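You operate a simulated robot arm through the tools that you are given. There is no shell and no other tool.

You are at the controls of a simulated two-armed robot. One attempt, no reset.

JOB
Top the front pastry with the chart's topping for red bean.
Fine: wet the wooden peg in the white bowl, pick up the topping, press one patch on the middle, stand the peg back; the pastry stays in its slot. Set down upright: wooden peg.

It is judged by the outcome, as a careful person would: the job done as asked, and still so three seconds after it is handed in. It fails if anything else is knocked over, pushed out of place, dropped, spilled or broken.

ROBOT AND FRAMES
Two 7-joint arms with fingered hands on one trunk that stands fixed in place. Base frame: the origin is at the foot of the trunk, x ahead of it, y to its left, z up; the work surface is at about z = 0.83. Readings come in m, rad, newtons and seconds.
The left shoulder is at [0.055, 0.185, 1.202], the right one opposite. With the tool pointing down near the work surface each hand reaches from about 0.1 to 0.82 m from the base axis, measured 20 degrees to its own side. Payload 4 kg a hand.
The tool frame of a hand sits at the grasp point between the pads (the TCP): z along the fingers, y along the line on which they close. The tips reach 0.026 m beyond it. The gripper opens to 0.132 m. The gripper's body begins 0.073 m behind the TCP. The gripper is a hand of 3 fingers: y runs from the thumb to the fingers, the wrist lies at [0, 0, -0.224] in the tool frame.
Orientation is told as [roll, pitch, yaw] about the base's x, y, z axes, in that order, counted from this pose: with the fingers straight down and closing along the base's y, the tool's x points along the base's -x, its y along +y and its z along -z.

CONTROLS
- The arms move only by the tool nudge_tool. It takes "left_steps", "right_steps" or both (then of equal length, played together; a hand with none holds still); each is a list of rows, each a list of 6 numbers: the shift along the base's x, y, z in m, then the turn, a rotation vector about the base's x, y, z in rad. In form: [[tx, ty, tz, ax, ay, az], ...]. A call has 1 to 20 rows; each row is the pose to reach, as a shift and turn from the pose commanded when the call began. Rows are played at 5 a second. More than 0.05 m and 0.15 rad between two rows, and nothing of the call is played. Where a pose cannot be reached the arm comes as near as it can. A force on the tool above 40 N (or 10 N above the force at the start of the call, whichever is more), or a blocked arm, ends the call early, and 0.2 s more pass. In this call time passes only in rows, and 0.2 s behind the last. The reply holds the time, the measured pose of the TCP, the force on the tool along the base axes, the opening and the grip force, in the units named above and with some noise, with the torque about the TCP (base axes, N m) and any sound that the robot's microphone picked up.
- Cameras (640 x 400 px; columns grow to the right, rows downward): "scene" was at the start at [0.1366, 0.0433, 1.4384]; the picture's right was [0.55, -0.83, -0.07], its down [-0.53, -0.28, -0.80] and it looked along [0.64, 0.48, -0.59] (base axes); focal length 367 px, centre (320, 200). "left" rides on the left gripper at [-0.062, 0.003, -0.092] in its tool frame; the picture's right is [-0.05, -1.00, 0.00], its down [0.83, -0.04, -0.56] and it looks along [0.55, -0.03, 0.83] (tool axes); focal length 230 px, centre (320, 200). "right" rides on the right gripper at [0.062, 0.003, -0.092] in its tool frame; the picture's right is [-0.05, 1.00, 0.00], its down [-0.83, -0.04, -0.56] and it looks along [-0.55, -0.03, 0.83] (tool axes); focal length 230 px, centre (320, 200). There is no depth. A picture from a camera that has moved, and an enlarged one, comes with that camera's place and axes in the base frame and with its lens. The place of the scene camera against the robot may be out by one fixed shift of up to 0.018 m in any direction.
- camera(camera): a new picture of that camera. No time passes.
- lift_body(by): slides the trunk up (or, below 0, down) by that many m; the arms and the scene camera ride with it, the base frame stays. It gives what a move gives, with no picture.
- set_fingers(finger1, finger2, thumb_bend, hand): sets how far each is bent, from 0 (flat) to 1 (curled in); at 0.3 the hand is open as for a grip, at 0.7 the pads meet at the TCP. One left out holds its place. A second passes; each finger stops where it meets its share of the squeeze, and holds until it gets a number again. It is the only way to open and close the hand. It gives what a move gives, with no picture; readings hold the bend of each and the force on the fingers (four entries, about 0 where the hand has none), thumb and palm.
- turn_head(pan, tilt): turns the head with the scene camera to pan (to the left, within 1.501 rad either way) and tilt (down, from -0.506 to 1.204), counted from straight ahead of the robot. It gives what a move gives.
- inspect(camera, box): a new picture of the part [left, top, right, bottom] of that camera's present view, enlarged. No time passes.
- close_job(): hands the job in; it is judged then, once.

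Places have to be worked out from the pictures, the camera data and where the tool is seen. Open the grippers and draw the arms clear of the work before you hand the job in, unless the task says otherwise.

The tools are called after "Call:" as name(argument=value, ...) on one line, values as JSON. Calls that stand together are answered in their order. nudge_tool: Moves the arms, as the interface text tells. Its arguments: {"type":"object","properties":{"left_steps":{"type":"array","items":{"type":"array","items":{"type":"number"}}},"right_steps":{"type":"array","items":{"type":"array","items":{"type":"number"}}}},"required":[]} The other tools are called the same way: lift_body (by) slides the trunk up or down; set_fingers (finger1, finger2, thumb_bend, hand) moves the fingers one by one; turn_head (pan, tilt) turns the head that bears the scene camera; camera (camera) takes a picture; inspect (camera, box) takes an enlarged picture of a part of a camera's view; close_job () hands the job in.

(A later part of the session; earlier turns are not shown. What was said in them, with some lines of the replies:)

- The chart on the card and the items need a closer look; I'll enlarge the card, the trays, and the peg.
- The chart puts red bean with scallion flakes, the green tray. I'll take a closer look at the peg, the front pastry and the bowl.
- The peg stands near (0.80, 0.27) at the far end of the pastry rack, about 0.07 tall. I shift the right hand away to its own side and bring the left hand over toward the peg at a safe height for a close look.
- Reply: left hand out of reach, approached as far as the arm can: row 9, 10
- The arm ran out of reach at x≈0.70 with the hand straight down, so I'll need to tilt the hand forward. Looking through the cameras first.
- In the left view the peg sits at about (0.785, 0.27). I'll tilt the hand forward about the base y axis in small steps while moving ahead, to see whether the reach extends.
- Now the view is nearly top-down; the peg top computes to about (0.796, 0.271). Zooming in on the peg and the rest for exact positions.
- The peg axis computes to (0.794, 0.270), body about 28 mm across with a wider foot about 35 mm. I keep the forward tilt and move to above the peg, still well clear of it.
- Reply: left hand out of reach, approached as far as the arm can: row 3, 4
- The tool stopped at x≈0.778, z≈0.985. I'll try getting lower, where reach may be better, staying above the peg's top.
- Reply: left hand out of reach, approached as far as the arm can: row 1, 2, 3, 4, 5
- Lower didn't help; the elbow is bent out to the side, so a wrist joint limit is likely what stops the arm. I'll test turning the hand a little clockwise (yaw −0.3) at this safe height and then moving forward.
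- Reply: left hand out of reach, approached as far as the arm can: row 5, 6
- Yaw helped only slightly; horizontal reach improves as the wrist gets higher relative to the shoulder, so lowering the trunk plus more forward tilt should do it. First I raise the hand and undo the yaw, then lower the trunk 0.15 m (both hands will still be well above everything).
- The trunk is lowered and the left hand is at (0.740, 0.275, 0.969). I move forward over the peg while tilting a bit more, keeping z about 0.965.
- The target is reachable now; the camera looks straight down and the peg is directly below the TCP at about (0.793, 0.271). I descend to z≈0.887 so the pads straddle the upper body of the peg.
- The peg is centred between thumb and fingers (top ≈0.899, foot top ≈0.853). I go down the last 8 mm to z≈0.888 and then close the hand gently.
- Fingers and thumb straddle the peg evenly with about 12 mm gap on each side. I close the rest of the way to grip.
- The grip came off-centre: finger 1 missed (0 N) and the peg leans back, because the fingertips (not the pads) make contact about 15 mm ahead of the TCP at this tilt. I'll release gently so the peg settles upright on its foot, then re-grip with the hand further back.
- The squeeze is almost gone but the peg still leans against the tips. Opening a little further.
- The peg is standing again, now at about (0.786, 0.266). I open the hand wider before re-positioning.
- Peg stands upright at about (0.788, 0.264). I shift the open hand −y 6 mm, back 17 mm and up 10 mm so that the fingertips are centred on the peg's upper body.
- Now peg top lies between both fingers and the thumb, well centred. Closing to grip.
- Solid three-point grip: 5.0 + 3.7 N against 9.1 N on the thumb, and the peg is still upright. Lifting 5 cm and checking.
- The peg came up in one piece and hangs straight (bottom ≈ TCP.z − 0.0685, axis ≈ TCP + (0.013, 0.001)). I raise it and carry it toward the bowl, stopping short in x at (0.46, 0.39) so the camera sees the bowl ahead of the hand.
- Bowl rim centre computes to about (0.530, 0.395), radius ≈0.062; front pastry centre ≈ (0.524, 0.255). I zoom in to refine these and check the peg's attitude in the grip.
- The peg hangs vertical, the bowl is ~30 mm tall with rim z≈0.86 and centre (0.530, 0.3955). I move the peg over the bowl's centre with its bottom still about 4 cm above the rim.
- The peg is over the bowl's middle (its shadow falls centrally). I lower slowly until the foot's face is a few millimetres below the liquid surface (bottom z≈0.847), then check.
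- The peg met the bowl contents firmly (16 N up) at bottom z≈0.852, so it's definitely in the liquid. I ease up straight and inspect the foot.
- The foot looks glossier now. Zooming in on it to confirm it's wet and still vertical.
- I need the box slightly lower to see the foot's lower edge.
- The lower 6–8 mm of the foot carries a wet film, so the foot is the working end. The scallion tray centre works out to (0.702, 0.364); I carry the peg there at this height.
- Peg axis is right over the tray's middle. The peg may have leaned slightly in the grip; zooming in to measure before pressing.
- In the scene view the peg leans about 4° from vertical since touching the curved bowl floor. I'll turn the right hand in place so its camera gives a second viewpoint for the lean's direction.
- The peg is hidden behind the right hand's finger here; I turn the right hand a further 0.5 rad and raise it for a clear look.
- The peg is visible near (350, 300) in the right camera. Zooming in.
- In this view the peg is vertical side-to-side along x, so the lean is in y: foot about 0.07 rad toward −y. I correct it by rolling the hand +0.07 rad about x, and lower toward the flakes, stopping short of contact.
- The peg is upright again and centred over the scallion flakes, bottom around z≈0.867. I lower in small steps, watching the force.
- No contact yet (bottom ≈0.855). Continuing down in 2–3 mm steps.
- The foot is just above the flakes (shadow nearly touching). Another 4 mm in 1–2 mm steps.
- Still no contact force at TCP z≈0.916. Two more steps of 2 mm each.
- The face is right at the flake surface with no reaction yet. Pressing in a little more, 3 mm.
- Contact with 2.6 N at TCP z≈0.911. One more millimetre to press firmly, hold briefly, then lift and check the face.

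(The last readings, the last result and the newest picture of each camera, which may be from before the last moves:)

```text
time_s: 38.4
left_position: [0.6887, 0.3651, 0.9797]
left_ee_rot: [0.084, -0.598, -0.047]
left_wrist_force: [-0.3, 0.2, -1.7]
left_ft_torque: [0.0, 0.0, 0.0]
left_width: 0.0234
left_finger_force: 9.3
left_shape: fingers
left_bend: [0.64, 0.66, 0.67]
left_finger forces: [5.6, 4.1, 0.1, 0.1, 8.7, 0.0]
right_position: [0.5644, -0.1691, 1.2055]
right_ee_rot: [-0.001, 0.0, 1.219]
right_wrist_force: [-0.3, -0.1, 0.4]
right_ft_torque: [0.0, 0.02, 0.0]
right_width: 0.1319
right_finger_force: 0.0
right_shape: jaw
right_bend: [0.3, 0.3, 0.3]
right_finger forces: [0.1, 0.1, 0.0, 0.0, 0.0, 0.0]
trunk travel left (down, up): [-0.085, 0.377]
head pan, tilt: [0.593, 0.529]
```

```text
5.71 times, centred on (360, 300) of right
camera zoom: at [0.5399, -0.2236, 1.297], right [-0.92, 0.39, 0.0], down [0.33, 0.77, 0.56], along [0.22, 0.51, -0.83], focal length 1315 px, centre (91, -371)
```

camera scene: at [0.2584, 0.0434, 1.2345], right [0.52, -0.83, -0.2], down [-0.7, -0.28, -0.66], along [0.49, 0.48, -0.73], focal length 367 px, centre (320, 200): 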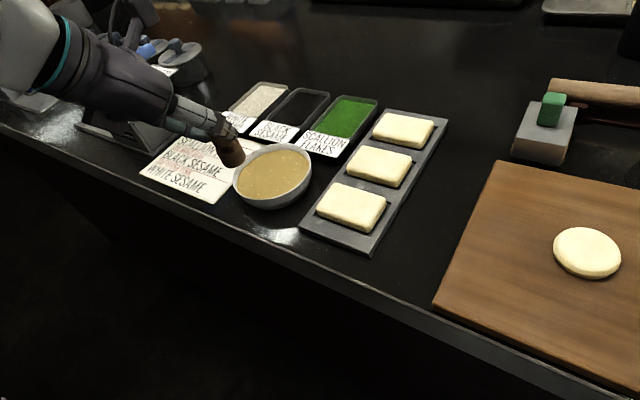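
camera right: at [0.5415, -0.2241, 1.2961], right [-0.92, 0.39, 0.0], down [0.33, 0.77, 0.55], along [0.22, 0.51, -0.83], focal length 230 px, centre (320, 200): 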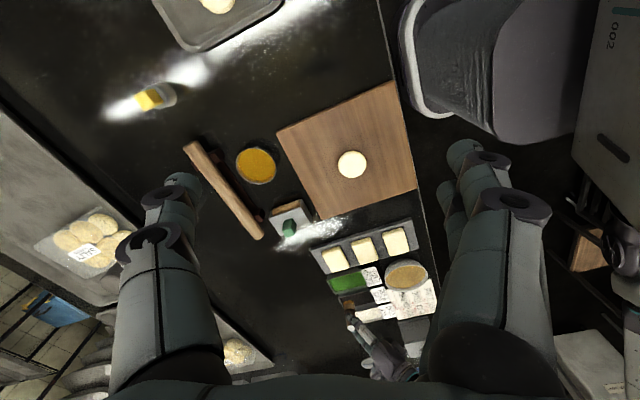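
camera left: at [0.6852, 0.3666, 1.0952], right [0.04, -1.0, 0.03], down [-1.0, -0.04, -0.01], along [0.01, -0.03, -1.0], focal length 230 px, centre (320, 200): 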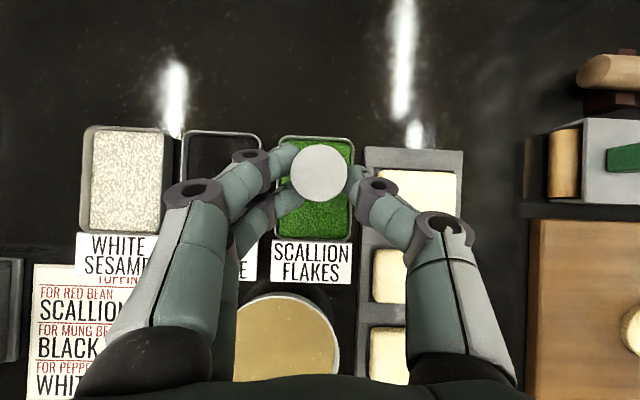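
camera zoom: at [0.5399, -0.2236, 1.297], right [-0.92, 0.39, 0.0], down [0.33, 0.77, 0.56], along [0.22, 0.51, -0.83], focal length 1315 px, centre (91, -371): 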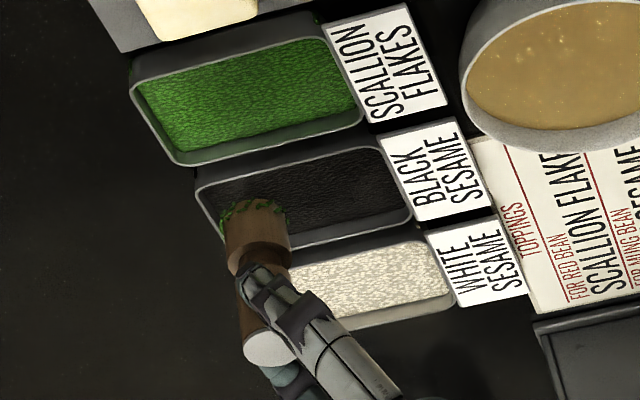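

Green flakes are stuck to the foot's face. I carry the peg over to above the front pastry (centre ≈ (0.524, 0.255)), keeping the foot about 6 cm above the pastries.

Call:
nudge_tool(left_steps=[[-0.02, -0.012, 0.01, 0, 0, 0], [-0.05, -0.031, 0.01, 0, 0, 0], [-0.085, -0.053, 0.01, 0, 0, 0], [-0.12, -0.075, 0.01, 0, 0, 0], [-0.15, -0.094, 0.005, 0, 0, 0], [-0.17, -0.106, 0, 0, 0, 0], [-0.1765, -0.1115, -0.01, 0, 0, 0]])

Call:
camera(camera="left")

Call:
camera(camera="scene")

Call:
camera(camera="right")

```text
time_s: 40.0
left_position: [0.5137, 0.2544, 0.9693]
left_ee_rot: [0.084, -0.598, -0.047]
left_wrist_force: [0.1, -0.4, -1.3]
left_ft_torque: [0.04, 0.02, 0.02]
left_width: 0.0236
left_finger_force: 9.1
left_shape: fingers
left_bend: [0.64, 0.66, 0.67]
left_finger forces: [5.3, 4.0, 0.0, 0.0, 8.6, 0.0]
right_position: [0.5651, -0.17, 1.205]
right_ee_rot: [-0.001, 0.0, 1.22]
right_wrist_force: [0.6, 1.0, 0.8]
right_ft_torque: [-0.05, -0.02, 0.0]
right_width: 0.1317
right_finger_force: 0.1
right_shape: jaw
right_bend: [0.3, 0.3, 0.3]
right_finger forces: [0.1, 0.0, 0.0, 0.0, 0.1, 0.1]
trunk travel left (down, up): [-0.085, 0.377]
head pan, tilt: [0.593, 0.529]
```

```text
taken
camera left: at [0.5112, 0.2501, 1.0787], right [0.04, -1.0, -0.04], down [-1.0, -0.04, -0.01], along [0.01, 0.04, -1.0], focal length 230 px, centre (320, 200)
```

left: 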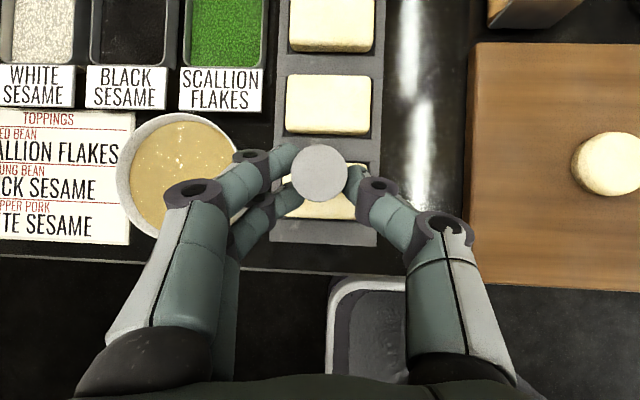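

```text
taken
camera scene: at [0.258, 0.0431, 1.2346], right [0.52, -0.83, -0.2], down [-0.7, -0.28, -0.66], along [0.49, 0.48, -0.72], focal length 367 px, centre (320, 200)
```

scene: 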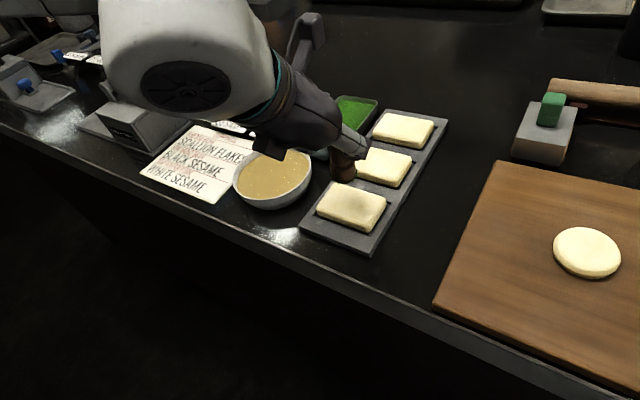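

```text
taken
camera right: at [0.5406, -0.2235, 1.2966], right [-0.92, 0.39, 0.0], down [0.33, 0.77, 0.55], along [0.22, 0.51, -0.83], focal length 230 px, centre (320, 200)
```

right: 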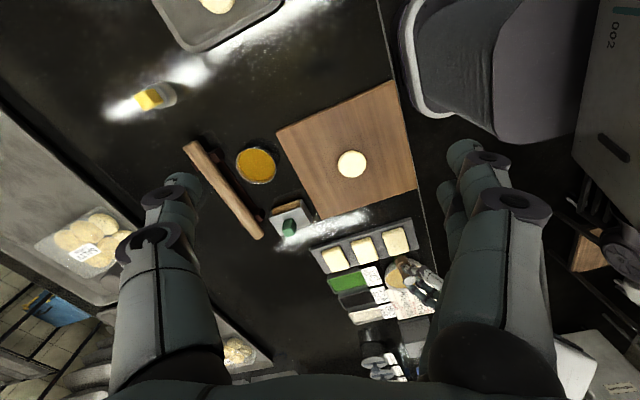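

The peg is over the front pastry. I zoom in to verify the alignment in three views before lowering.

Call:
inspect(camera="left", box=[250, 60, 400, 250])

Call:
inspect(camera="scene", box=[280, 110, 420, 260])

Call:
inspect(camera="right", box=[350, 205, 450, 305])

```text
2.11 times, centred on (325, 155) of left
camera zoom: at [0.5112, 0.2501, 1.0787], right [0.04, -1.0, -0.04], down [-1.0, -0.04, -0.01], along [0.01, 0.04, -1.0], focal length 484 px, centre (310, 295)
```

zoom: 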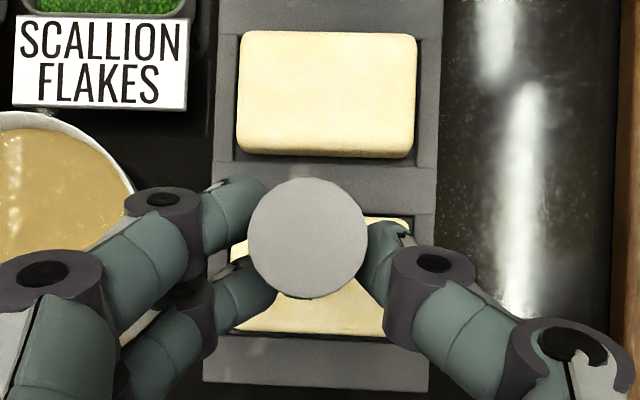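

```text
2.67 times, centred on (350, 185) of scene
camera zoom: at [0.258, 0.0431, 1.2346], right [0.52, -0.83, -0.2], down [-0.7, -0.28, -0.66], along [0.49, 0.48, -0.72], focal length 979 px, centre (240, 240)
```

zoom: 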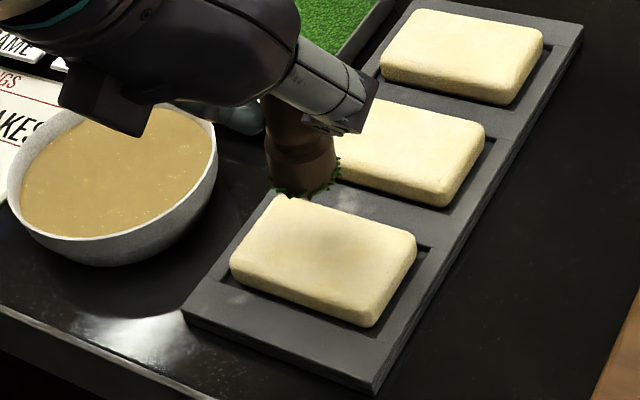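

```text
4.00 times, centred on (400, 255) of right
camera zoom: at [0.5406, -0.2235, 1.2966], right [-0.92, 0.39, 0.0], down [0.33, 0.77, 0.55], along [0.22, 0.51, -0.83], focal length 920 px, centre (0, -20)
```

zoom: 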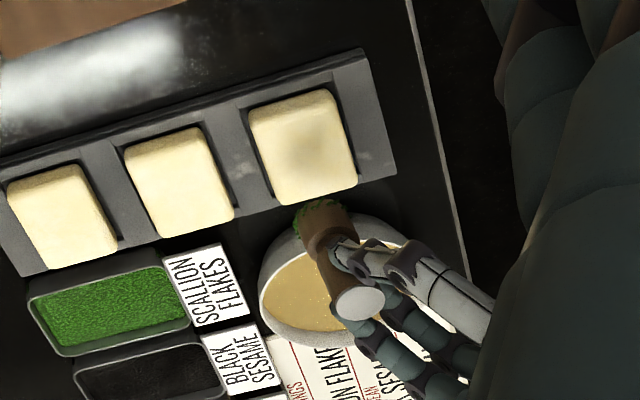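

Peg axis (0.525, 0.255) matches the pastry's centre (0.5235, 0.255), and its shadow falls in the pastry's middle. I lower to a centimetre above and then in small steps.

Call:
nudge_tool(left_steps=[[-0.001, 0, -0.012, 0, 0, 0], [-0.001, 0, -0.024, 0, 0, 0], [-0.001, 0, -0.034, 0, 0, 0], [-0.001, 0, -0.04, 0, 0, 0]])

Call:
inspect(camera="scene", box=[300, 130, 400, 240])

Call:
inspect(camera="right", box=[350, 205, 450, 305])

```text
time_s: 41.0
left_position: [0.511, 0.2542, 0.9281]
left_ee_rot: [0.084, -0.599, -0.048]
left_wrist_force: [0.3, -0.2, -0.4]
left_ft_torque: [-0.01, 0.02, -0.02]
left_width: 0.0235
left_finger_force: 9.3
left_shape: fingers
left_bend: [0.64, 0.66, 0.67]
left_finger forces: [5.4, 3.9, 0.0, 0.1, 8.7, 0.1]
right_position: [0.5654, -0.1679, 1.2045]
right_ee_rot: [0.0, 0.0, 1.219]
right_wrist_force: [0.0, 0.7, -0.4]
right_ft_torque: [-0.03, -0.02, -0.02]
right_width: 0.1317
right_finger_force: 0.2
right_shape: jaw
right_bend: [0.3, 0.3, 0.3]
right_finger forces: [0.0, 0.0, 0.1, 0.1, 0.0, 0.0]
trunk travel left (down, up): [-0.085, 0.377]
head pan, tilt: [0.593, 0.529]
```

```text
3.64 times, centred on (350, 185) of scene
camera zoom: at [0.2579, 0.0431, 1.2347], right [0.52, -0.83, -0.2], down [-0.7, -0.28, -0.66], along [0.49, 0.48, -0.72], focal length 1335 px, centre (211, 254)
```

zoom: 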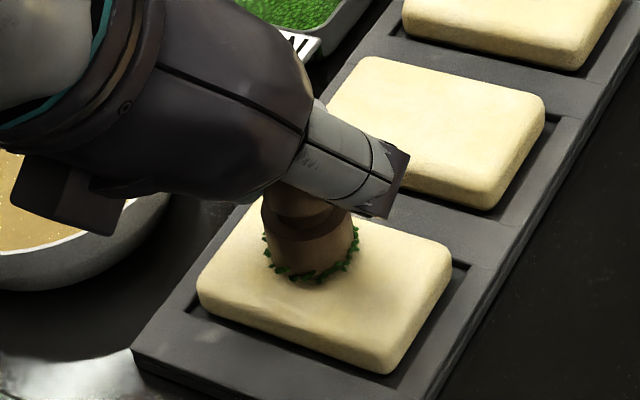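

```text
4.00 times, centred on (400, 255) of right
camera zoom: at [0.5406, -0.2235, 1.2966], right [-0.92, 0.39, 0.0], down [0.33, 0.77, 0.55], along [0.22, 0.51, -0.83], focal length 920 px, centre (0, -20)
```

zoom: 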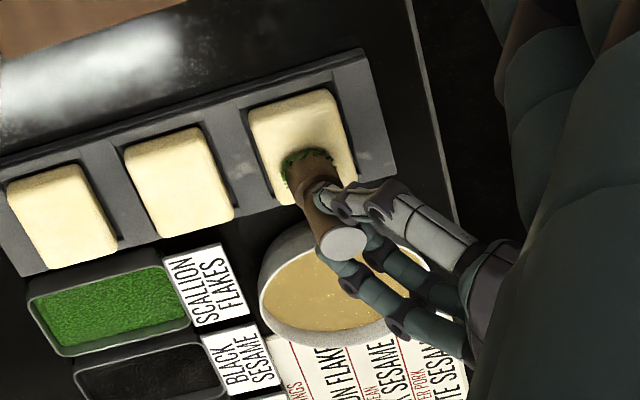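

All views agree within 2–3 mm that the foot is over the middle; I nudge 1.5 mm to −y and go down in small steps watching force.

Call:
nudge_tool(left_steps=[[0.0005, -0.0015, -0.002, 0, 0, 0], [0.0005, -0.0015, -0.004, 0, 0, 0], [0.0005, -0.0015, -0.006, 0, 0, 0]])

Call:
inspect(camera="scene", box=[310, 160, 390, 240])

```text
time_s: 41.8
left_position: [0.5104, 0.2506, 0.9244]
left_ee_rot: [0.085, -0.602, -0.048]
left_wrist_force: [1.1, 2.0, 9.5]
left_ft_torque: [0.0, -0.11, 0.03]
left_width: 0.0232
left_finger_force: 9.9
left_shape: fingers
left_bend: [0.64, 0.66, 0.67]
left_finger forces: [6.7, 4.8, 0.0, 0.1, 8.2, 0.1]
right_position: [0.5631, -0.169, 1.2063]
right_ee_rot: [0.001, 0.0, 1.221]
right_wrist_force: [0.5, -0.3, -0.3]
right_ft_torque: [0.03, -0.01, 0.03]
right_width: 0.1319
right_finger_force: 0.1
right_shape: jaw
right_bend: [0.3, 0.3, 0.3]
right_finger forces: [0.0, 0.0, 0.0, 0.0, 0.0, 0.0]
trunk travel left (down, up): [-0.085, 0.377]
head pan, tilt: [0.593, 0.529]
```

```text
5.00 times, centred on (350, 200) of scene
camera zoom: at [0.2569, 0.043, 1.2352], right [0.52, -0.83, -0.2], down [-0.7, -0.28, -0.66], along [0.49, 0.48, -0.72], focal length 1835 px, centre (170, 200)
```

zoom: 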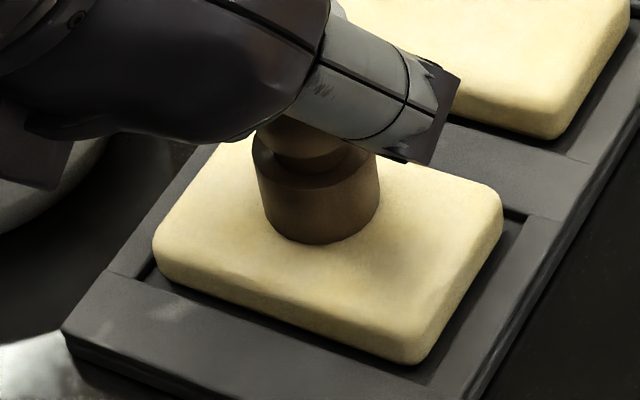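

Pressed with 9.5 N, and the green fringe has gone from the peg—transferred to the pastry. I lift straight up gently and check the patch.

Call:
nudge_tool(left_steps=[[0, 0, 0.003, 0, 0, 0], [0, 0, 0.008, 0, 0, 0], [0, 0, 0.02, 0, 0, 0], [0, 0, 0.04, 0, 0, 0], [0, 0, 0.06, 0, 0, 0], [0, 0, 0.075, 0, 0, 0]])

Call:
inspect(camera="scene", box=[290, 110, 410, 240])

Call:
inspect(camera="right", box=[350, 205, 450, 305])

```text
time_s: 43.1
left_position: [0.5116, 0.2508, 0.9999]
left_ee_rot: [0.085, -0.599, -0.047]
left_wrist_force: [0.2, 0.6, -0.7]
left_ft_torque: [-0.02, 0.02, 0.02]
left_width: 0.0239
left_finger_force: 9.2
left_shape: fingers
left_bend: [0.64, 0.66, 0.67]
left_finger forces: [5.2, 4.0, 0.1, 0.1, 8.4, 0.0]
right_position: [0.5646, -0.1689, 1.2039]
right_ee_rot: [0.001, -0.001, 1.218]
right_wrist_force: [-0.2, 0.5, -0.4]
right_ft_torque: [-0.01, -0.04, -0.02]
right_width: 0.132
right_finger_force: 0.1
right_shape: jaw
right_bend: [0.3, 0.3, 0.3]
right_finger forces: [0.0, 0.1, 0.1, 0.1, 0.0, 0.0]
trunk travel left (down, up): [-0.085, 0.377]
head pan, tilt: [0.593, 0.529]
```

```text
3.08 times, centred on (350, 175) of scene
camera zoom: at [0.2576, 0.043, 1.2348], right [0.52, -0.83, -0.2], down [-0.7, -0.28, -0.66], along [0.49, 0.48, -0.72], focal length 1130 px, centre (228, 277)
```

zoom: 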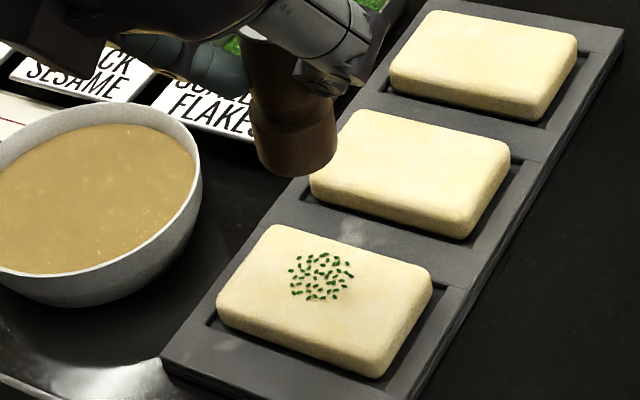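

```text
4.00 times, centred on (400, 255) of right
camera zoom: at [0.5402, -0.2236, 1.2968], right [-0.92, 0.39, 0.0], down [0.33, 0.77, 0.56], along [0.22, 0.51, -0.83], focal length 920 px, centre (0, -20)
```

zoom: 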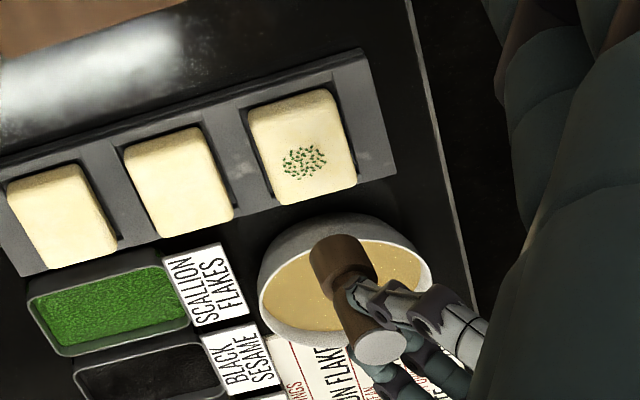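

A single neat green patch sits in the middle of the front pastry and the pastry is still in its slot. Before taking the peg back, I check its attitude in the grip.

Call:
inspect(camera="scene", box=[310, 100, 380, 180])

Call:
inspect(camera="right", box=[385, 255, 435, 305])

Call:
camera(camera="left")

```text
5.00 times, centred on (345, 140) of scene
camera zoom: at [0.2576, 0.043, 1.2348], right [0.52, -0.83, -0.2], down [-0.7, -0.28, -0.66], along [0.49, 0.48, -0.72], focal length 1835 px, centre (195, 500)
```

zoom: 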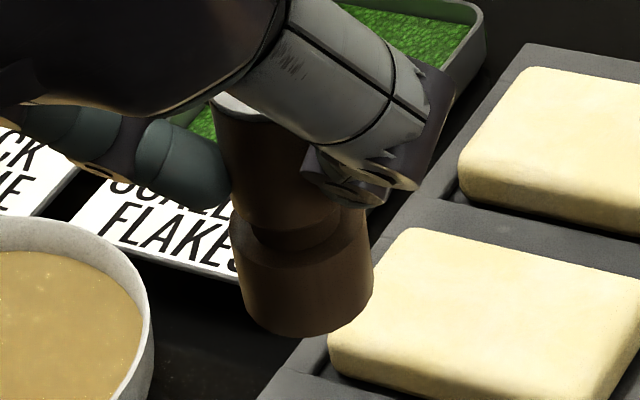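

```text
8.00 times, centred on (410, 280) of right
camera zoom: at [0.5402, -0.2236, 1.2968], right [-0.92, 0.39, 0.0], down [0.33, 0.77, 0.56], along [0.22, 0.51, -0.83], focal length 1841 px, centre (-400, -440)
```

zoom: 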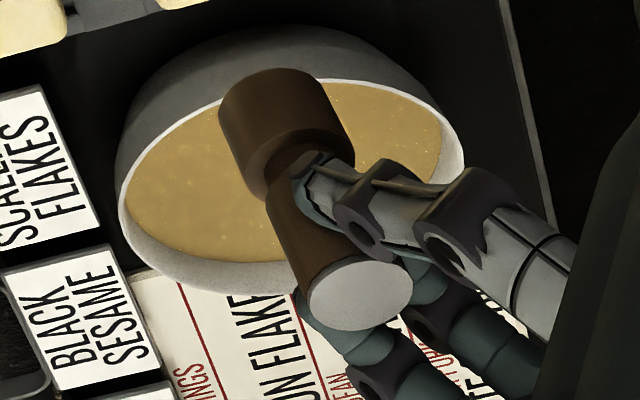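

```text
taken
camera left: at [0.5096, 0.246, 1.1096], right [0.04, -1.0, -0.04], down [-1.0, -0.04, -0.01], along [0.01, 0.04, -1.0], focal length 230 px, centre (320, 200)
```

left: 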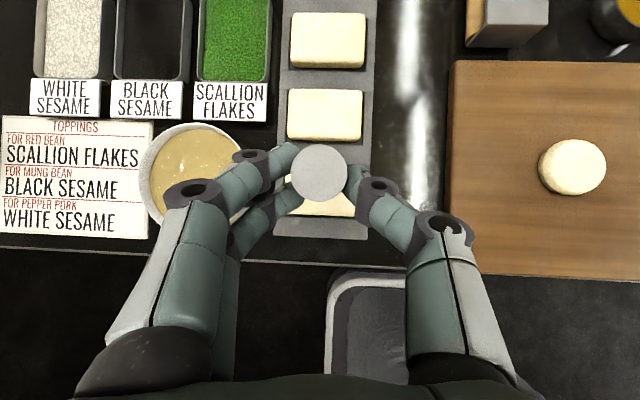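

The peg is vertical within about 2°. I carry it back along the rack to its original spot (0.794, 0.270), foot well above the pastries.

Call:
nudge_tool(left_steps=[[0.015, 0.001, 0.02, 0, 0, 0], [0.045, 0.003, 0.03, 0, 0, 0], [0.08, 0.0055, 0.03, 0, 0, 0], [0.115, 0.008, 0.03, 0, 0, 0], [0.15, 0.0105, 0.03, 0, 0, 0], [0.185, 0.013, 0.02, 0, 0, 0], [0.22, 0.0155, 0.005, 0, 0, 0], [0.25, 0.0175, -0.01, 0, 0, 0], [0.27, 0.0185, -0.02, 0, 0, 0], [0.27, 0.0185, -0.03, 0, 0, 0]])

Call:
camera(camera="left")

Call:
camera(camera="scene")

Call:
inspect(camera="scene", box=[370, 30, 460, 130])

```text
time_s: 45.4
left_position: [0.7811, 0.2672, 0.9665]
left_ee_rot: [0.083, -0.598, -0.049]
left_wrist_force: [1.0, 0.5, 0.3]
left_ft_torque: [-0.03, 0.0, 0.01]
left_width: 0.0237
left_finger_force: 8.9
left_shape: fingers
left_bend: [0.64, 0.66, 0.67]
left_finger forces: [5.2, 4.1, 0.0, 0.0, 8.4, 0.0]
right_position: [0.5653, -0.1694, 1.2046]
right_ee_rot: [0.0, -0.001, 1.22]
right_wrist_force: [-0.6, -0.2, -0.1]
right_ft_torque: [0.01, 0.04, 0.03]
right_width: 0.1319
right_finger_force: 0.0
right_shape: jaw
right_bend: [0.3, 0.3, 0.3]
right_finger forces: [0.0, 0.0, 0.1, 0.0, 0.0, 0.1]
trunk travel left (down, up): [-0.085, 0.377]
head pan, tilt: [0.593, 0.529]
```

```text
taken
camera left: at [0.7792, 0.2633, 1.0762], right [0.04, -1.0, -0.04], down [-1.0, -0.04, -0.01], along [0.01, 0.04, -1.0], focal length 230 px, centre (320, 200)
```

left: 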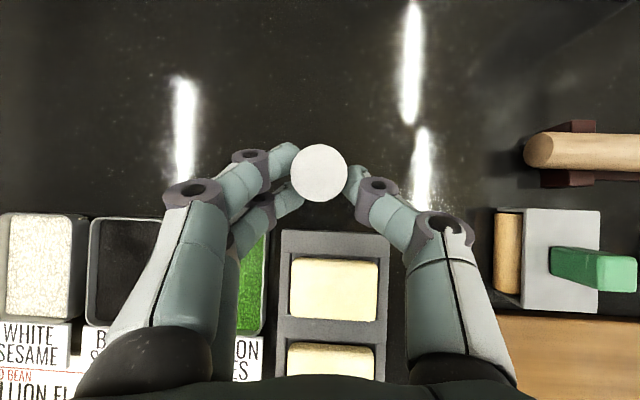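

```text
taken
camera scene: at [0.2575, 0.043, 1.2349], right [0.52, -0.83, -0.2], down [-0.7, -0.28, -0.66], along [0.49, 0.48, -0.72], focal length 367 px, centre (320, 200)
```

scene: 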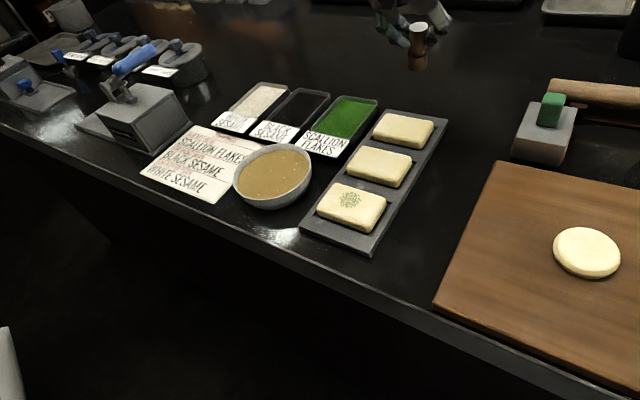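

```text
4.00 times, centred on (415, 80) of scene
camera zoom: at [0.2575, 0.043, 1.2349], right [0.52, -0.83, -0.2], down [-0.7, -0.28, -0.66], along [0.49, 0.48, -0.72], focal length 1468 px, centre (-60, 680)
```

zoom: 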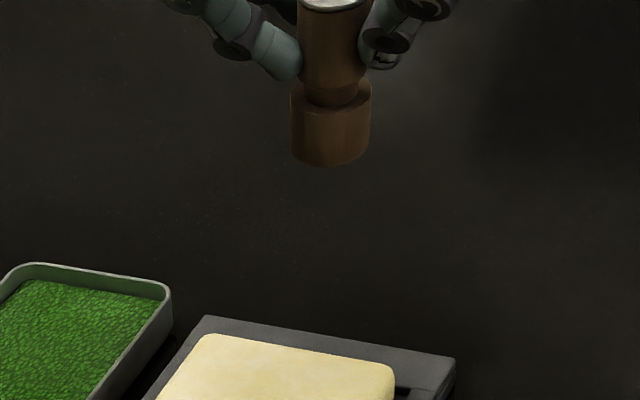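

Peg is upright over its old place. I lower toward the table, stopping a few millimetres short, then feel for contact.

Call:
nudge_tool(left_steps=[[0, 0, -0.015, 0, 0, 0], [0, 0, -0.03, 0, 0, 0], [0, 0, -0.045, 0, 0, 0], [0, 0, -0.056, 0, 0, 0], [0, 0, -0.062, 0, 0, 0]])

Call:
inspect(camera="scene", box=[370, 30, 460, 130])

```text
time_s: 46.5
left_position: [0.781, 0.2701, 0.9045]
left_ee_rot: [0.083, -0.596, -0.045]
left_wrist_force: [0.0, -0.3, -0.5]
left_ft_torque: [-0.02, 0.03, 0.0]
left_width: 0.0235
left_finger_force: 8.3
left_shape: fingers
left_bend: [0.64, 0.66, 0.67]
left_finger forces: [5.2, 3.9, 0.1, 0.0, 8.2, 0.0]
right_position: [0.5643, -0.1689, 1.2052]
right_ee_rot: [-0.001, 0.0, 1.22]
right_wrist_force: [0.8, 0.4, 0.6]
right_ft_torque: [0.0, 0.03, -0.01]
right_width: 0.1316
right_finger_force: 0.1
right_shape: jaw
right_bend: [0.3, 0.3, 0.3]
right_finger forces: [0.0, 0.0, 0.0, 0.0, 0.0, 0.0]
trunk travel left (down, up): [-0.085, 0.377]
head pan, tilt: [0.593, 0.529]
```

```text
4.00 times, centred on (415, 80) of scene
camera zoom: at [0.258, 0.0432, 1.2347], right [0.52, -0.83, -0.2], down [-0.7, -0.28, -0.66], along [0.49, 0.48, -0.72], focal length 1468 px, centre (-60, 680)
```

zoom: 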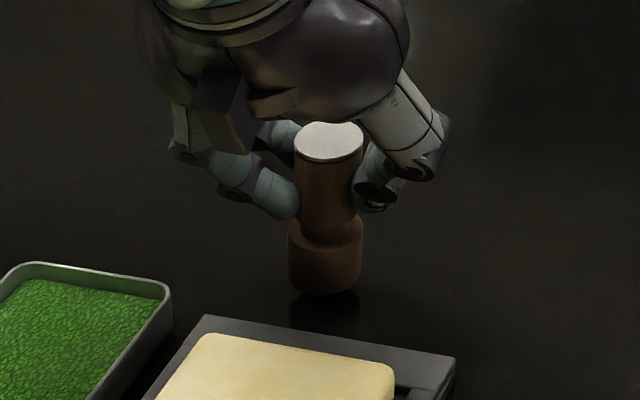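

A small gap and reflection are visible under the foot. Continue down 2 mm at a time.

Call:
nudge_tool(left_steps=[[0, 0, -0.002, 0, 0, 0], [0, 0, -0.004, 0, 0, 0], [0, 0, -0.005, 0, 0, 0]])

```text
time_s: 47.4
left_position: [0.7809, 0.2695, 0.9009]
left_ee_rot: [0.085, -0.597, -0.047]
left_wrist_force: [1.0, -0.7, -0.6]
left_ft_torque: [-0.02, -0.01, 0.03]
left_width: 0.0235
left_finger_force: 8.7
left_shape: fingers
left_bend: [0.64, 0.66, 0.67]
left_finger forces: [5.2, 3.9, 0.0, 0.0, 8.3, 0.0]
right_position: [0.5648, -0.1673, 1.2054]
right_ee_rot: [0.0, 0.001, 1.221]
right_wrist_force: [1.0, -0.1, 0.6]
right_ft_torque: [0.02, 0.01, 0.01]
right_width: 0.1319
right_finger_force: 0.1
right_shape: jaw
right_bend: [0.3, 0.3, 0.3]
right_finger forces: [0.1, 0.0, 0.1, 0.1, 0.0, 0.0]
trunk travel left (down, up): [-0.085, 0.377]
head pan, tilt: [0.593, 0.529]
```

No contact yet; another 3 mm.

Call:
nudge_tool(left_steps=[[0, 0, -0.0015, 0, 0, 0], [0, 0, -0.003, 0, 0, 0], [0, 0, -0.003, 0, 0, 0]])

Call:
inspect(camera="scene", box=[390, 60, 440, 110])

```text
time_s: 48.1
left_position: [0.7807, 0.2701, 0.8976]
left_ee_rot: [0.086, -0.597, -0.048]
left_wrist_force: [0.1, 0.8, -0.1]
left_ft_torque: [0.02, 0.06, 0.02]
left_width: 0.0235
left_finger_force: 9.2
left_shape: fingers
left_bend: [0.64, 0.66, 0.67]
left_finger forces: [5.1, 3.9, 0.0, 0.0, 8.2, 0.0]
right_position: [0.5651, -0.1687, 1.206]
right_ee_rot: [0.0, 0.0, 1.219]
right_wrist_force: [-0.1, -0.2, -0.2]
right_ft_torque: [0.03, 0.02, 0.0]
right_width: 0.1319
right_finger_force: 0.1
right_shape: jaw
right_bend: [0.3, 0.3, 0.3]
right_finger forces: [0.0, 0.0, 0.0, 0.0, 0.0, 0.0]
trunk travel left (down, up): [-0.085, 0.377]
head pan, tilt: [0.593, 0.529]
```

```text
8.00 times, centred on (415, 85) of scene
camera zoom: at [0.2578, 0.0431, 1.2347], right [0.52, -0.83, -0.2], down [-0.7, -0.28, -0.66], along [0.49, 0.48, -0.72], focal length 2937 px, centre (-440, 1120)
```

zoom: 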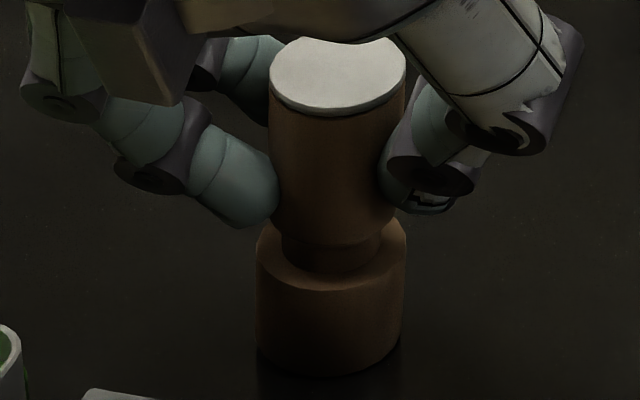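

Very near the table. Two more millimetres.

Call:
nudge_tool(left_steps=[[0, 0, -0.001, 0, 0, 0], [0, 0, -0.002, 0, 0, 0], [0, 0, -0.002, 0, 0, 0]])

```text
time_s: 49.0
left_position: [0.7808, 0.2707, 0.8967]
left_ee_rot: [0.083, -0.601, -0.047]
left_wrist_force: [0.9, -0.4, 3.6]
left_ft_torque: [0.01, -0.05, 0.0]
left_width: 0.0236
left_finger_force: 8.7
left_shape: fingers
left_bend: [0.64, 0.66, 0.67]
left_finger forces: [5.8, 4.0, 0.0, 0.1, 7.9, 0.0]
right_position: [0.5647, -0.1686, 1.2057]
right_ee_rot: [0.0, -0.001, 1.22]
right_wrist_force: [-1.2, -0.4, 0.1]
right_ft_torque: [-0.04, 0.0, 0.01]
right_width: 0.1319
right_finger_force: 0.1
right_shape: jaw
right_bend: [0.3, 0.3, 0.3]
right_finger forces: [0.0, 0.1, 0.0, 0.1, 0.0, 0.1]
trunk travel left (down, up): [-0.085, 0.377]
head pan, tilt: [0.593, 0.529]
```

The foot rests on the table with 3.6 N. Releasing gently in stages.

Call:
set_fingers(hand="left", finger1=0.61, finger2=0.62, thumb_bend=0.64)

Call:
set_fingers(hand="left", finger1=0.5, finger2=0.5, thumb_bend=0.5)

Call:
camera(camera="left")

Call:
inspect(camera="scene", box=[370, 30, 460, 130])

```text
time_s: 50.0
left_position: [0.7819, 0.2705, 0.8961]
left_ee_rot: [0.085, -0.596, -0.046]
left_wrist_force: [0.3, 0.5, -0.7]
left_ft_torque: [0.02, 0.03, -0.03]
left_width: 0.0282
left_finger_force: 1.2
left_shape: fingers
left_bend: [0.61, 0.62, 0.64]
left_finger forces: [0.3, 0.0, 0.0, 0.1, 0.5, 0.1]
right_position: [0.5642, -0.1693, 1.2042]
right_ee_rot: [0.0, 0.0, 1.219]
right_wrist_force: [0.6, 0.7, 0.1]
right_ft_torque: [-0.01, -0.01, 0.0]
right_width: 0.1318
right_finger_force: 0.1
right_shape: jaw
right_bend: [0.3, 0.3, 0.3]
right_finger forces: [0.1, 0.1, 0.1, 0.0, 0.0, 0.0]
trunk travel left (down, up): [-0.085, 0.377]
head pan, tilt: [0.593, 0.529]
```

```text
time_s: 51.0
left_position: [0.7807, 0.2697, 0.8943]
left_ee_rot: [0.085, -0.598, -0.047]
left_wrist_force: [-0.3, -0.2, 0.4]
left_ft_torque: [0.02, 0.0, 0.0]
left_width: 0.0672
left_finger_force: 0.0
left_shape: fingers
left_bend: [0.5, 0.5, 0.5]
left_finger forces: [0.0, 0.0, 0.0, 0.1, 0.0, 0.0]
right_position: [0.5631, -0.1694, 1.205]
right_ee_rot: [0.001, 0.001, 1.22]
right_wrist_force: [-0.4, -0.6, -0.3]
right_ft_torque: [-0.03, 0.01, -0.04]
right_width: 0.1318
right_finger_force: 0.1
right_shape: jaw
right_bend: [0.3, 0.3, 0.3]
right_finger forces: [0.0, 0.0, 0.0, 0.0, 0.0, 0.0]
trunk travel left (down, up): [-0.085, 0.377]
head pan, tilt: [0.593, 0.529]
```

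```text
taken
camera left: at [0.7786, 0.2662, 1.0057], right [0.04, -1.0, -0.04], down [-1.0, -0.04, -0.01], along [0.01, 0.04, -1.0], focal length 230 px, centre (320, 200)
```

left: 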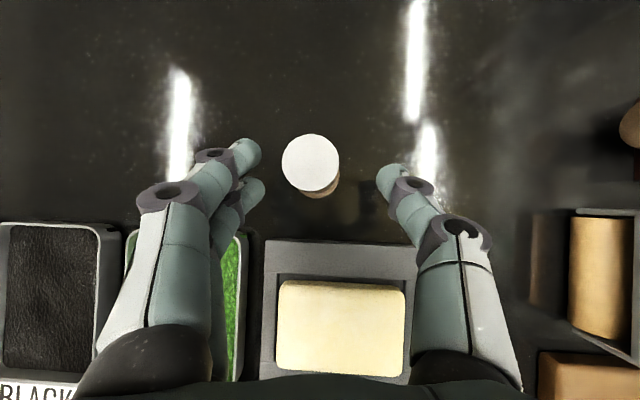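

```text
4.00 times, centred on (415, 80) of scene
camera zoom: at [0.2578, 0.0431, 1.2347], right [0.52, -0.83, -0.2], down [-0.7, -0.28, -0.66], along [0.49, 0.48, -0.72], focal length 1468 px, centre (-60, 680)
```

zoom: 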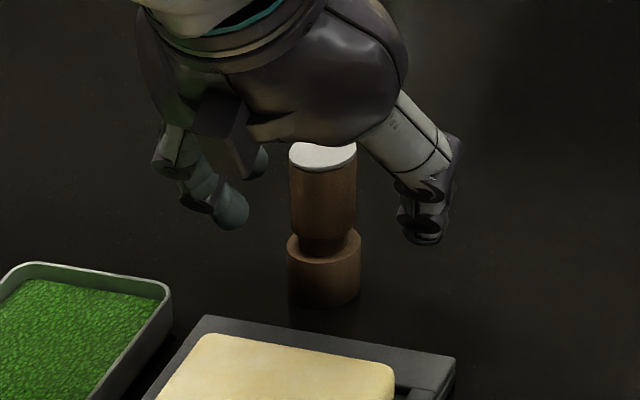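

The peg stands free and upright at about (0.796, 0.275), essentially its original place. I open the hand fully and raise it straight up.

Call:
set_fingers(hand="left", finger1=0.35, finger2=0.35, thumb_bend=0.35)

Call:
nudge_tool(left_steps=[[0, 0, 0.015, 0, 0, 0], [0, 0, 0.04, 0, 0, 0], [0, 0, 0.07, 0, 0, 0], [0, 0, 0.1, 0, 0, 0], [-0.02, 0, 0.13, 0, 0, 0]])

Call:
camera(camera="left")

Call:
camera(camera="scene")

```text
time_s: 52.0
left_position: [0.7807, 0.2706, 0.8956]
left_ee_rot: [0.086, -0.598, -0.046]
left_wrist_force: [0.9, 0.4, 0.2]
left_ft_torque: [-0.01, -0.01, 0.02]
left_width: 0.1176
left_finger_force: 0.1
left_shape: fingers
left_bend: [0.35, 0.35, 0.35]
left_finger forces: [0.0, 0.0, 0.0, 0.0, 0.0, 0.0]
right_position: [0.5649, -0.1685, 1.206]
right_ee_rot: [0.0, 0.0, 1.22]
right_wrist_force: [0.5, -0.3, 0.1]
right_ft_torque: [0.0, 0.02, -0.02]
right_width: 0.1318
right_finger_force: 0.0
right_shape: jaw
right_bend: [0.3, 0.3, 0.3]
right_finger forces: [0.0, 0.0, 0.0, 0.0, 0.0, 0.1]
trunk travel left (down, up): [-0.085, 0.377]
head pan, tilt: [0.593, 0.529]
```

```text
time_s: 53.1
left_position: [0.7578, 0.2662, 1.0296]
left_ee_rot: [0.085, -0.601, -0.049]
left_wrist_force: [-0.9, 0.1, -0.3]
left_ft_torque: [-0.01, -0.04, 0.04]
left_width: 0.1176
left_finger_force: 0.0
left_shape: fingers
left_bend: [0.35, 0.35, 0.35]
left_finger forces: [0.0, 0.0, 0.0, 0.0, 0.0, 0.0]
right_position: [0.5625, -0.1684, 1.2071]
right_ee_rot: [-0.001, 0.0, 1.221]
right_wrist_force: [-0.3, 0.3, -0.1]
right_ft_torque: [0.0, -0.02, 0.02]
right_width: 0.1319
right_finger_force: 0.1
right_shape: jaw
right_bend: [0.3, 0.3, 0.3]
right_finger forces: [0.0, 0.0, 0.1, 0.0, 0.1, 0.0]
trunk travel left (down, up): [-0.085, 0.377]
head pan, tilt: [0.593, 0.529]
```

```text
taken
camera left: at [0.7569, 0.2631, 1.1385], right [0.04, -1.0, -0.04], down [-1.0, -0.04, -0.02], along [0.01, 0.04, -1.0], focal length 230 px, centre (320, 200)
```

left: 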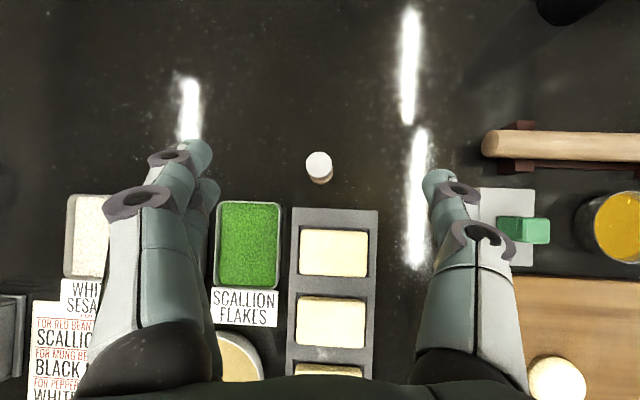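

```text
taken
camera scene: at [0.2558, 0.0429, 1.2355], right [0.52, -0.83, -0.2], down [-0.7, -0.28, -0.66], along [0.49, 0.48, -0.72], focal length 367 px, centre (320, 200)
```

scene: 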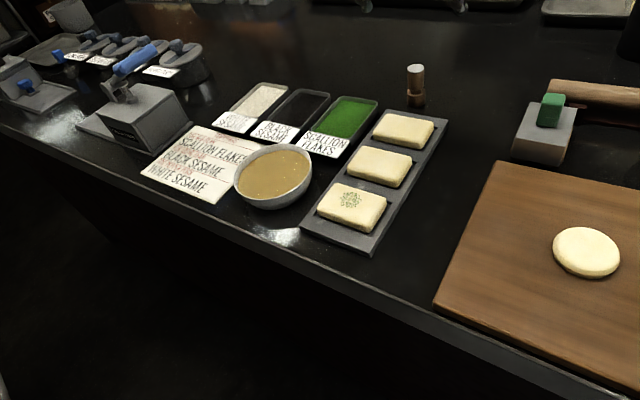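

Everything is in place and the peg stands upright. I inspect the pastry patch and the peg while withdrawing the left arm up and back toward its starting place.

Call:
nudge_tool(left_steps=[[-0.02, 0.01, 0.03, 0, 0.1, 0], [-0.05, 0.025, 0.06, 0, 0.2, 0], [-0.09, 0.045, 0.08, 0, 0.3, 0], [-0.13, 0.067, 0.09, 0, 0.4, 0], [-0.17, 0.09, 0.1, 0, 0.5, 0], [-0.21, 0.112, 0.1, 0, 0.55, 0], [-0.25, 0.135, 0.1, 0, 0.58, 0], [-0.29, 0.157, 0.1, 0, 0.58, 0], [-0.33, 0.178, 0.1, 0, 0.58, 0], [-0.365, 0.198, 0.1, 0, 0.58, 0]])

Call:
inspect(camera="scene", box=[290, 50, 450, 260])

Call:
inspect(camera="scene", box=[310, 170, 400, 240])

Call:
camera(camera="scene")

```text
time_s: 55.4
left_position: [0.3921, 0.4641, 1.1285]
left_ee_rot: [0.056, -0.019, -0.041]
left_wrist_force: [-0.5, -0.5, 1.0]
left_ft_torque: [-0.02, 0.0, 0.02]
left_width: 0.1178
left_finger_force: 0.0
left_shape: fingers
left_bend: [0.35, 0.35, 0.35]
left_finger forces: [0.0, 0.0, 0.1, 0.0, 0.0, 0.0]
right_position: [0.5617, -0.1696, 1.2068]
right_ee_rot: [-0.001, 0.001, 1.221]
right_wrist_force: [-0.3, 0.5, 0.6]
right_ft_torque: [0.01, -0.02, 0.0]
right_width: 0.132
right_finger_force: 0.1
right_shape: jaw
right_bend: [0.3, 0.3, 0.3]
right_finger forces: [0.1, 0.0, 0.0, 0.0, 0.1, 0.0]
trunk travel left (down, up): [-0.085, 0.377]
head pan, tilt: [0.593, 0.529]
```

```text
1.90 times, centred on (370, 155) of scene
camera zoom: at [0.256, 0.0429, 1.2354], right [0.52, -0.83, -0.2], down [-0.7, -0.28, -0.66], along [0.49, 0.48, -0.72], focal length 699 px, centre (225, 286)
```

zoom: 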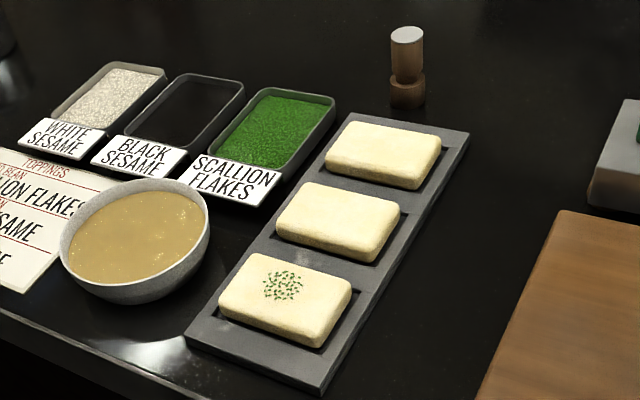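

```text
5.71 times, centred on (355, 205) of scene
camera zoom: at [0.256, 0.0429, 1.2354], right [0.52, -0.83, -0.2], down [-0.7, -0.28, -0.66], along [0.49, 0.48, -0.72], focal length 2098 px, centre (120, 171)
```

zoom: 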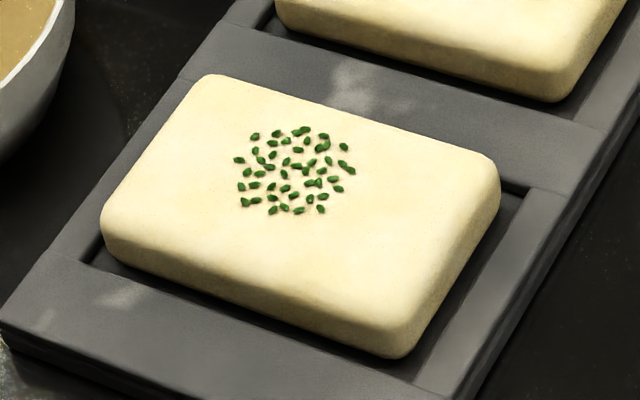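

```text
taken
camera scene: at [0.256, 0.0429, 1.2354], right [0.52, -0.83, -0.2], down [-0.7, -0.28, -0.66], along [0.49, 0.48, -0.72], focal length 367 px, centre (320, 200)
```

scene: 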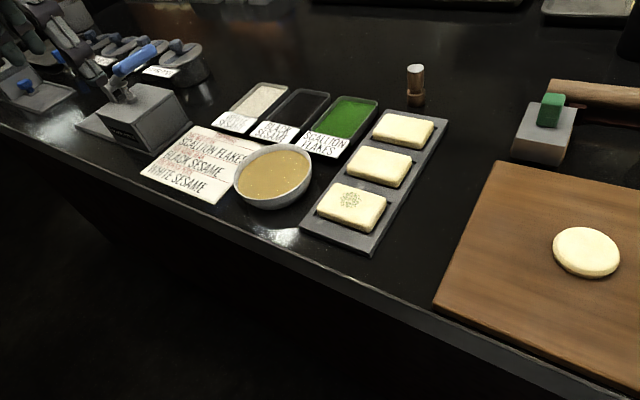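

The patch is on the middle of the front pastry, the pastry sits in its slot, the peg stands upright, and nothing else moved. I open the left hand to its rest opening and draw the right hand back a little too.

Call:
set_fingers(hand="left", finger1=0.3, finger2=0.3, thumb_bend=0.3)

Call:
nudge_tool(right_steps=[[-0.03, -0.01, 0, 0, 0, -0.1], [-0.06, -0.02, 0, 0, 0, -0.2], [-0.09, -0.03, 0, 0, 0, -0.3], [-0.12, -0.04, 0, 0, 0, -0.4]])

Call:
inspect(camera="scene", box=[380, 50, 450, 120])

Call:
camera(camera="left")

```text
time_s: 56.4
left_position: [0.3946, 0.4644, 1.129]
left_ee_rot: [0.06, -0.02, -0.041]
left_wrist_force: [0.1, 0.1, 0.5]
left_ft_torque: [0.01, 0.0, -0.01]
left_width: 0.1338
left_finger_force: 0.1
left_shape: fingers
left_bend: [0.3, 0.3, 0.3]
left_finger forces: [0.0, 0.1, 0.0, 0.0, 0.0, 0.0]
right_position: [0.5656, -0.1692, 1.2057]
right_ee_rot: [-0.002, -0.001, 1.22]
right_wrist_force: [0.2, -0.1, 0.2]
right_ft_torque: [-0.02, 0.03, 0.0]
right_width: 0.1319
right_finger_force: 0.1
right_shape: jaw
right_bend: [0.3, 0.3, 0.3]
right_finger forces: [0.0, 0.0, 0.0, 0.0, 0.0, 0.0]
trunk travel left (down, up): [-0.085, 0.377]
head pan, tilt: [0.593, 0.529]
```

```text
time_s: 57.4
left_position: [0.3934, 0.4636, 1.1286]
left_ee_rot: [0.059, -0.019, -0.04]
left_wrist_force: [-0.3, 0.8, -0.1]
left_ft_torque: [0.0, 0.01, -0.01]
left_width: 0.1338
left_finger_force: 0.2
left_shape: fingers
left_bend: [0.3, 0.3, 0.3]
left_finger forces: [0.1, 0.0, 0.0, 0.0, 0.0, 0.0]
right_position: [0.4457, -0.2058, 1.2]
right_ee_rot: [0.0, -0.004, 0.819]
right_wrist_force: [-0.1, 0.2, 0.5]
right_ft_torque: [0.01, -0.04, 0.0]
right_width: 0.1321
right_finger_force: 0.1
right_shape: jaw
right_bend: [0.3, 0.3, 0.3]
right_finger forces: [0.0, 0.0, 0.1, 0.0, 0.1, 0.1]
right hand out of reach, approached as far as the arm can: row 4
trunk travel left (down, up): [-0.085, 0.377]
head pan, tilt: [0.593, 0.529]
```

```text
5.71 times, centred on (415, 85) of scene
camera zoom: at [0.257, 0.0425, 1.235], right [0.52, -0.83, -0.2], down [-0.7, -0.28, -0.66], along [0.49, 0.48, -0.72], focal length 2098 px, centre (-223, 857)
```

zoom: 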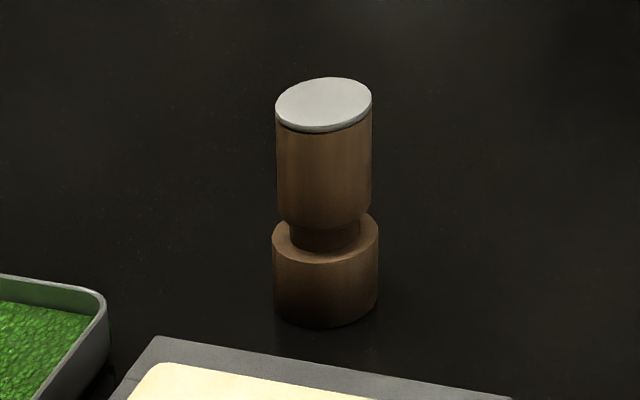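

```text
taken
camera left: at [0.4524, 0.4598, 1.2215], right [0.01, -1.0, -0.06], down [-0.84, -0.04, 0.54], along [-0.54, 0.04, -0.84], focal length 230 px, centre (320, 200)
```

left: 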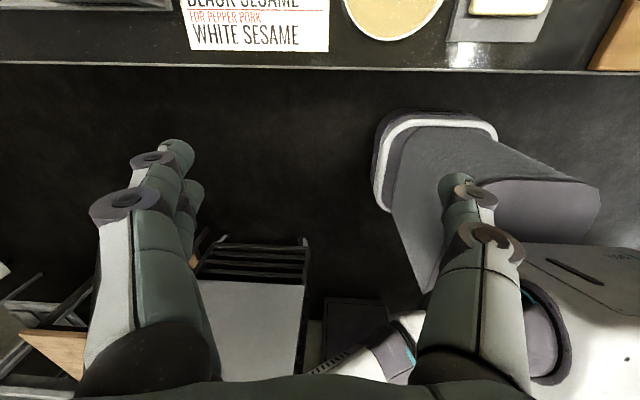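

The peg stands upright and steady in its place. Both hands are open and clear, and the patch is on the front pastry, so I'm handing the job in.

Call:
close_job()

```text
The job is handed in.
```

The front pastry now has one patch of scallion flakes near its middle, which is the chart's topping for red bean. I handed the job in at that point.

- **Patch:** it sits up to about 7 mm off the exact centre. The pastry stayed in its slot.
- **Peg:** its foot was wetted in the white bowl and pressed into the scallion tray. It now stands upright within about 7 mm of where it started. My first grip was off-centre and made the peg lean, so I let it settle and gripped it again.
- **Everything else:** the last pictures show the other trays, the bowl and the remaining pastries where they were, with nothing spilled.
- **Arms:** both hands are open and clear of the work. I lowered the trunk 0.15 m to reach the peg and left it there. The right arm stopped slightly short of its last withdrawal point because it ran out of reach.
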